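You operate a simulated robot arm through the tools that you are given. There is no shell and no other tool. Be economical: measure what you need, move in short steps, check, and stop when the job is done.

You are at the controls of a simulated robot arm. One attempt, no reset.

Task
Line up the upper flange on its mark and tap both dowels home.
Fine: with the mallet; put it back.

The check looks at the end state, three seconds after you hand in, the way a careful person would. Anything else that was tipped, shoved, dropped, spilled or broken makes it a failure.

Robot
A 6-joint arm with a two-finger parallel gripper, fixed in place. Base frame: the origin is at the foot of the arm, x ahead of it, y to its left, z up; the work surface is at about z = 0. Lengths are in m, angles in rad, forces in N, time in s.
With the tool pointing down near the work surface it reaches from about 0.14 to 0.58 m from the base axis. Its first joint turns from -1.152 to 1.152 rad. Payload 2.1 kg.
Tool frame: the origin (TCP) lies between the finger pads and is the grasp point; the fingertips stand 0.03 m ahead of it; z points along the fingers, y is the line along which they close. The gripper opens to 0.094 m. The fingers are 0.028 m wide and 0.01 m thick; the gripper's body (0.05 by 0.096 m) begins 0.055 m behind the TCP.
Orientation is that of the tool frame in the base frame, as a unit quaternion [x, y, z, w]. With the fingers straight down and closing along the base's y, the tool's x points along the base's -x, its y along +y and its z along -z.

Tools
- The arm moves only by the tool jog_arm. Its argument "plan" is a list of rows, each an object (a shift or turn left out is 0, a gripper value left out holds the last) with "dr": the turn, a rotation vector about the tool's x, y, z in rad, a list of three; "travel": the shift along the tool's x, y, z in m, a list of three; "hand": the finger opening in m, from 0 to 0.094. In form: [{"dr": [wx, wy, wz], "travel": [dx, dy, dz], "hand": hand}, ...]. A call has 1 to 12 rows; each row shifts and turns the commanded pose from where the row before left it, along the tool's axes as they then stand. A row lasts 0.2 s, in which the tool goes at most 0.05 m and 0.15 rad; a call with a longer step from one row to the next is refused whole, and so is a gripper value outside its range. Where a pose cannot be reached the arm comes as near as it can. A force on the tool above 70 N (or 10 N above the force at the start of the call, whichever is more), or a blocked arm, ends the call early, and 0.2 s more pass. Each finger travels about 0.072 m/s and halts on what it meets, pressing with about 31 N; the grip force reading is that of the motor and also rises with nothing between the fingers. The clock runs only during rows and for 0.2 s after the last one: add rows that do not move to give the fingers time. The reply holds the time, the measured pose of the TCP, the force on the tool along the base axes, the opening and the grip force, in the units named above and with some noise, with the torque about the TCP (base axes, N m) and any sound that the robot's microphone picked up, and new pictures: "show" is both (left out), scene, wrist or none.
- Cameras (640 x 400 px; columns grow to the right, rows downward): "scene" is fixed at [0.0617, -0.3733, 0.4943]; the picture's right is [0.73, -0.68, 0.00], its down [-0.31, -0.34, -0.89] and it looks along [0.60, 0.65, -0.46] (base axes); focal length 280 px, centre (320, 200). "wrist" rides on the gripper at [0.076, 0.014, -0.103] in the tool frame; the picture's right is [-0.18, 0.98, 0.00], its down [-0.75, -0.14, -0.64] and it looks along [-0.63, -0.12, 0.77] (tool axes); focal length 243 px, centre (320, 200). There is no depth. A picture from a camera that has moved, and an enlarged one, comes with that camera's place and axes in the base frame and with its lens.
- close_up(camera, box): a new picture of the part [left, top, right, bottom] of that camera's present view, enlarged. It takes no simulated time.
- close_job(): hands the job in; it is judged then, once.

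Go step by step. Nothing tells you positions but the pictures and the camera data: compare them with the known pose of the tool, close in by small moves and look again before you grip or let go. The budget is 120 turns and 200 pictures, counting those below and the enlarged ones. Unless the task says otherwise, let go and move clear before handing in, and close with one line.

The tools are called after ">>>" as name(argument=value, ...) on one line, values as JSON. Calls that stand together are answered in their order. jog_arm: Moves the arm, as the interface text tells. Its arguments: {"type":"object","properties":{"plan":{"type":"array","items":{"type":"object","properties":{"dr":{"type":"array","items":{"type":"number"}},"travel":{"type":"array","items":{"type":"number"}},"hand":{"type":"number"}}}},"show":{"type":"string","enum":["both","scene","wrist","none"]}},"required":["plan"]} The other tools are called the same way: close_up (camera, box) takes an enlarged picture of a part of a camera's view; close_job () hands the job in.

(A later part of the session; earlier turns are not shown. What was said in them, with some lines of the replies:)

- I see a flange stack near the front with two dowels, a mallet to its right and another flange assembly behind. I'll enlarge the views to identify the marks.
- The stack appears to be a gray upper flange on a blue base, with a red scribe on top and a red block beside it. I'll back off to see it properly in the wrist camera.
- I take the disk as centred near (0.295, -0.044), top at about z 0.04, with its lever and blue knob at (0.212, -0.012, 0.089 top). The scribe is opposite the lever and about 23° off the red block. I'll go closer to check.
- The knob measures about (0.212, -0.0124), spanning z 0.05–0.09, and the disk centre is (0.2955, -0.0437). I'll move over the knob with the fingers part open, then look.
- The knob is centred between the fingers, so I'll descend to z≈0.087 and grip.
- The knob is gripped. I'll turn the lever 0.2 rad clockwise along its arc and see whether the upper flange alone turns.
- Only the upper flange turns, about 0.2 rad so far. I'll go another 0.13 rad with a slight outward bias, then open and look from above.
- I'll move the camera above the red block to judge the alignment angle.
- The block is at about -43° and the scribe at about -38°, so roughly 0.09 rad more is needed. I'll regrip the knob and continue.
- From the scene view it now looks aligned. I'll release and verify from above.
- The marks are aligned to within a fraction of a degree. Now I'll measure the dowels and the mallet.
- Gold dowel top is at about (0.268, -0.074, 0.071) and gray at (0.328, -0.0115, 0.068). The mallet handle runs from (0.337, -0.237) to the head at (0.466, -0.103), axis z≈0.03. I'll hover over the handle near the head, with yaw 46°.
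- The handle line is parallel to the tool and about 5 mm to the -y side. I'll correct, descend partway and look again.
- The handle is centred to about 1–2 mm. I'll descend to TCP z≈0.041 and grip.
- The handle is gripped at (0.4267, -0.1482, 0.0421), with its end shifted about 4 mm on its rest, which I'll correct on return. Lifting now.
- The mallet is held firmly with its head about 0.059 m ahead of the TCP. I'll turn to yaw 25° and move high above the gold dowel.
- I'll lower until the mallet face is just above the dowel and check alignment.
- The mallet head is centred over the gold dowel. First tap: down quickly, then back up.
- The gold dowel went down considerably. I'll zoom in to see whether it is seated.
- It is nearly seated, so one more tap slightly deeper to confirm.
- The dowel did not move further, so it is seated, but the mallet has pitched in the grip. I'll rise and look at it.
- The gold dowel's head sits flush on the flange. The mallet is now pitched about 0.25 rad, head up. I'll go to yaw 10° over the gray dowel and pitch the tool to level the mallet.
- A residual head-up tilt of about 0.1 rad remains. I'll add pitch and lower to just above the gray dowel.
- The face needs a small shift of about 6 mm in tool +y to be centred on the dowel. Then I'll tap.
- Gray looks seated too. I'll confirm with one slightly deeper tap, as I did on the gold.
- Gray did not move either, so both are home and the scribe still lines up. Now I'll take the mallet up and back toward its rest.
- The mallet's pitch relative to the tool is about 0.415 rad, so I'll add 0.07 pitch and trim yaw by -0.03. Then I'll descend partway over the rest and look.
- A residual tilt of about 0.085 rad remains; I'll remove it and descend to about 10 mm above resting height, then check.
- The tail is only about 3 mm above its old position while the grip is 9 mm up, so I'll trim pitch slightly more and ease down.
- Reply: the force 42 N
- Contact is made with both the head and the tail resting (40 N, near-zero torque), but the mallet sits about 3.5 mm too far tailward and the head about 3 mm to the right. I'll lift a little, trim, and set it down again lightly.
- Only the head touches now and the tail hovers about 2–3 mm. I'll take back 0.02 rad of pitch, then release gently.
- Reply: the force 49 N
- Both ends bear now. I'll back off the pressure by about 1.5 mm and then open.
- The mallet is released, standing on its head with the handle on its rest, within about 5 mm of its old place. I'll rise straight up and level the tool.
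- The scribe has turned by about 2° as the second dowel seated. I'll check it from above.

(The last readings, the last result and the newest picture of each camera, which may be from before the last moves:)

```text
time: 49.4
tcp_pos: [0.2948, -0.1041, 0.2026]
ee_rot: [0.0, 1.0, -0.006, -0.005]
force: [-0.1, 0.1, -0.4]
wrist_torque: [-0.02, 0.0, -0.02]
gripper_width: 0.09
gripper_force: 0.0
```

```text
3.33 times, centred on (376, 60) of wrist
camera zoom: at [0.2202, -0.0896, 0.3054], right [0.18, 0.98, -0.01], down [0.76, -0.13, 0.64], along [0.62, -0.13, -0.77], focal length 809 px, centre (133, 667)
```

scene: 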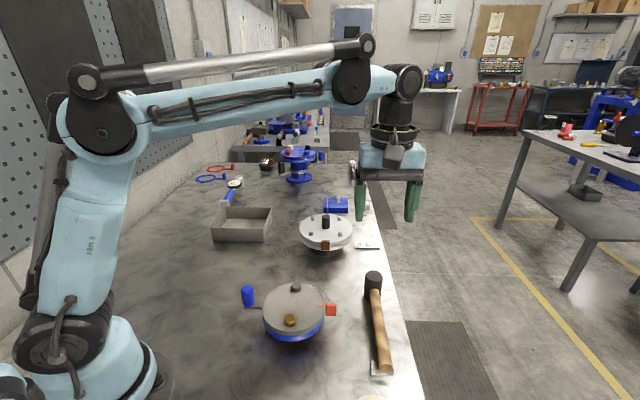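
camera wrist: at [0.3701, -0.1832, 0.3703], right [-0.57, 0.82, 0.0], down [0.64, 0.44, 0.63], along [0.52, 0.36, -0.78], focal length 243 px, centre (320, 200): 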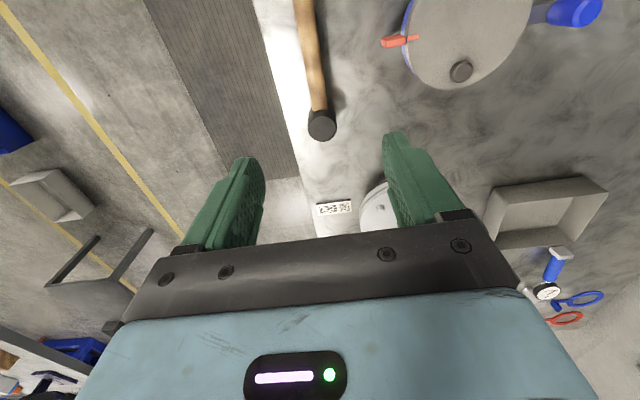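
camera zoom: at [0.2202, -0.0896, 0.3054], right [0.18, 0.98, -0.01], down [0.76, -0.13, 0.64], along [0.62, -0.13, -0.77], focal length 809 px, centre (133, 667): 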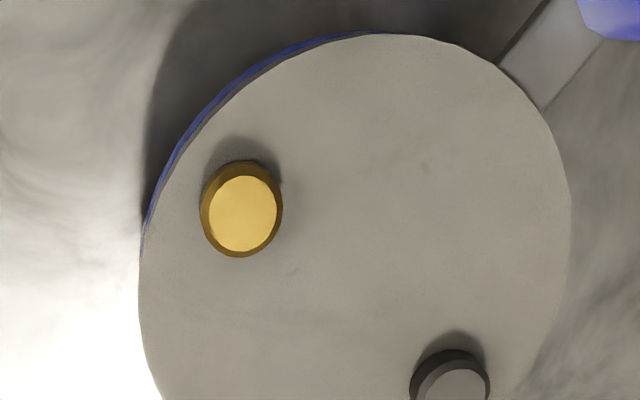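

The scribe is now about 2° past the block, whether from play or a drag during the gray tap. I'll grip the lever knob and nudge it back gently while watching the force.

>>> jog_arm(plan=[{"travel": [0.0204, 0.0425, 0], "hand": 0.06}, {"travel": [0.0204, 0.0425, 0]}, {"travel": [0.0205, 0.0425, 0]}, {"dr": [0, 0, 0.14]}, {"dr": [0, 0, 0.14]}, {"dr": [0, 0, 0.14]}, {"travel": [0, 0, 0.035]}, {"travel": [0, 0, 0.035]}, {}], show="wrist")

```text
time: 51.4
tcp_pos: [0.2333, 0.0224, 0.1318]
ee_rot: [0.209, 0.978, -0.007, -0.004]
force: [0.8, 1.0, -0.1]
wrist_torque: [-0.02, -0.01, -0.01]
gripper_width: 0.0602
gripper_force: 0.0
camera wrist: at [0.1719, 0.0665, 0.2342], right [0.57, 0.82, -0.02], down [0.64, -0.43, 0.64], along [0.52, -0.37, -0.77], focal length 243 px, centre (320, 200)
```

wrist: 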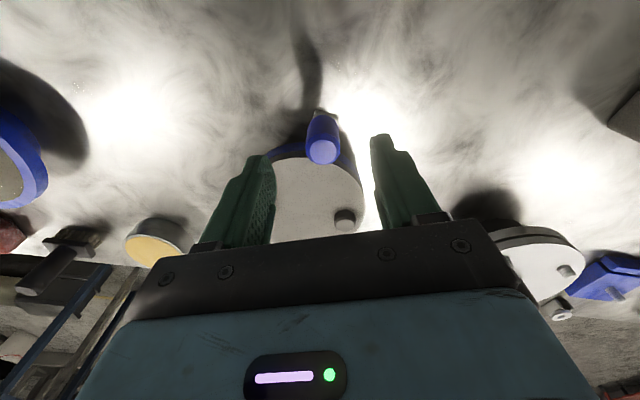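

The knob is centred. I'll descend and grip, then nudge back 1.5 mm to read the resistance.

>>> jog_arm(plan=[{"travel": [0, 0, 0.021]}, {"travel": [0, 0, 0.021]}, {}, {"hand": 0.01}, {"hand": 0.01}, {"hand": 0.01}, {}], show="none")

>>> jog_arm(plan=[{"travel": [0.0004, -0.0015, 0], "dr": [0, 0, -0.017]}, {}], show="none")

>>> close_up(camera="scene", box=[308, 285, 356, 315])

```text
time: 53.0
tcp_pos: [0.2329, 0.0238, 0.0909]
ee_rot: [0.209, 0.978, -0.006, -0.004]
force: [-2.2, -1.0, -10.0]
wrist_torque: [1.45, 0.0, -0.18]
gripper_width: 0.0236
gripper_force: 45.2
```

```text
time: 53.6
tcp_pos: [0.23, 0.0214, 0.0903]
ee_rot: [0.2, 0.98, -0.006, -0.003]
force: [-8.0, 7.4, -22.0]
wrist_torque: [0.91, -1.14, -0.13]
gripper_width: 0.0234
gripper_force: 45.2
```

```text
13.33 times, centred on (332, 300) of scene
camera zoom: at [0.0618, -0.3733, 0.4943], right [0.73, -0.68, 0.0], down [-0.31, -0.34, -0.89], along [0.6, 0.65, -0.46], focal length 3735 px, centre (160, -1133)
```

zoom: 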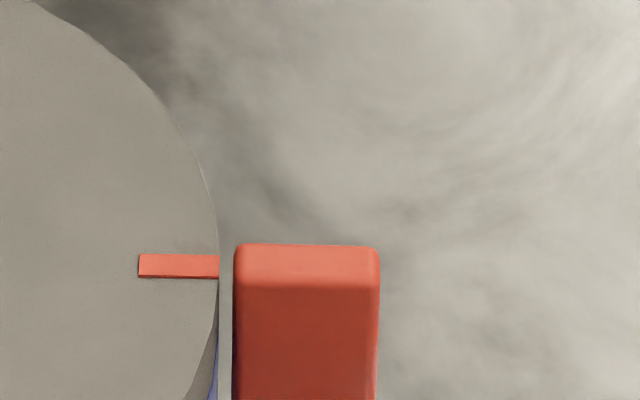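

It moved back easily to the aligned position. Releasing and rechecking.

>>> jog_arm(plan=[{"hand": 0.03}, {"hand": 0.06}, {"hand": 0.06}, {"travel": [0, 0, -0.04]}, {"travel": [0, 0, -0.04]}, {"dr": [0, 0, -0.135], "travel": [0, 0, -0.03], "hand": 0.09}, {"dr": [0, 0, -0.135]}, {"dr": [0, 0, -0.135]}, {"travel": [-0.0215, -0.042, 0]}, {"travel": [-0.0215, -0.042, 0]}, {"travel": [-0.0215, -0.042, 0]}, {}], show="none")

>>> close_up(camera="wrist", box=[312, 110, 392, 160])

>>> close_up(camera="scene", box=[308, 285, 356, 315])

>>> close_up(camera="scene", box=[250, 270, 346, 330])

```text
time: 56.2
tcp_pos: [0.296, -0.1022, 0.2006]
ee_rot: [-0.001, 1.0, -0.006, -0.005]
force: [-0.8, -0.9, 0.7]
wrist_torque: [0.01, 0.02, 0.01]
gripper_width: 0.0898
gripper_force: 0.0
```

```text
8.00 times, centred on (352, 135) of wrist
camera zoom: at [0.2233, -0.0884, 0.3034], right [0.18, 0.98, -0.01], down [0.76, -0.13, 0.64], along [0.62, -0.13, -0.77], focal length 1941 px, centre (64, 720)
```

zoom: 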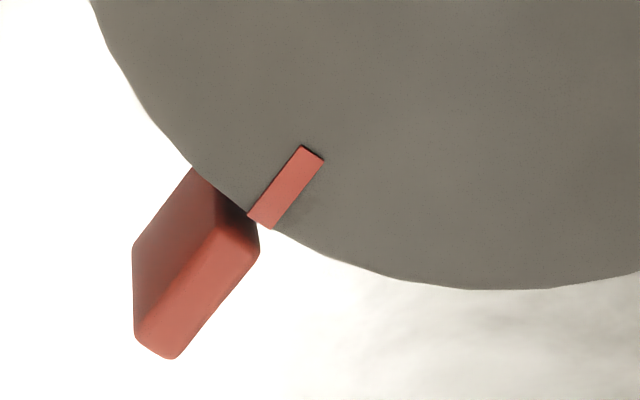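

```text
13.33 times, centred on (332, 300) of scene
camera zoom: at [0.0617, -0.3733, 0.4943], right [0.73, -0.68, 0.0], down [-0.31, -0.34, -0.89], along [0.6, 0.65, -0.46], focal length 3735 px, centre (160, -1133)
```

zoom: 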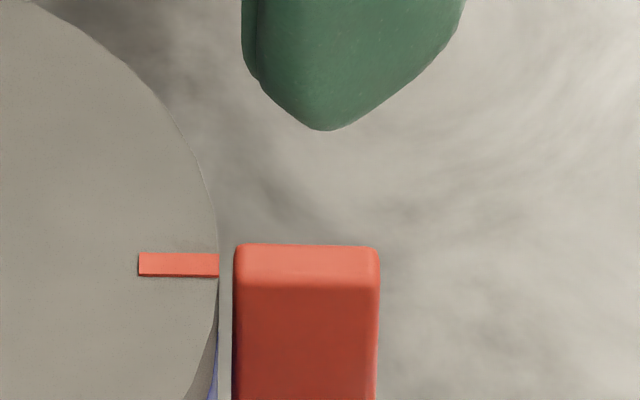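

```text
6.67 times, centred on (298, 300) of scene
camera zoom: at [0.0617, -0.3733, 0.4943], right [0.73, -0.68, 0.0], down [-0.31, -0.34, -0.89], along [0.6, 0.65, -0.46], focal length 1868 px, centre (467, -467)
```

zoom: 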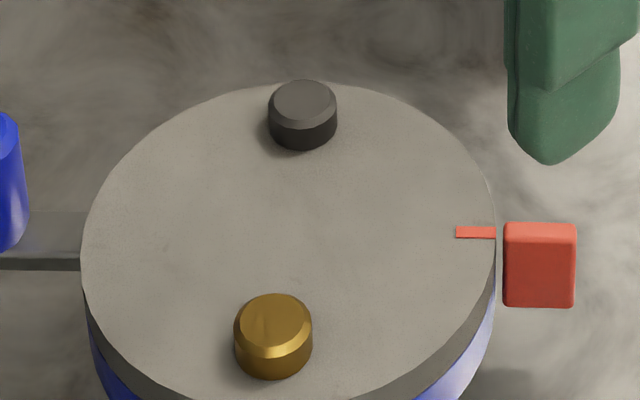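

The scribe points at the block again, both dowel heads sit flush, the mallet is on its rest and the arm is clear. I'm handing in.

>>> close_job()

```text
The job is handed in.
```

The upper flange is lined up on its mark, to within about half a degree by the pictures. Both dowels are tapped home with the mallet, and a second tap moved neither one. The mallet is back on its rest, about 5 mm off its original spot.
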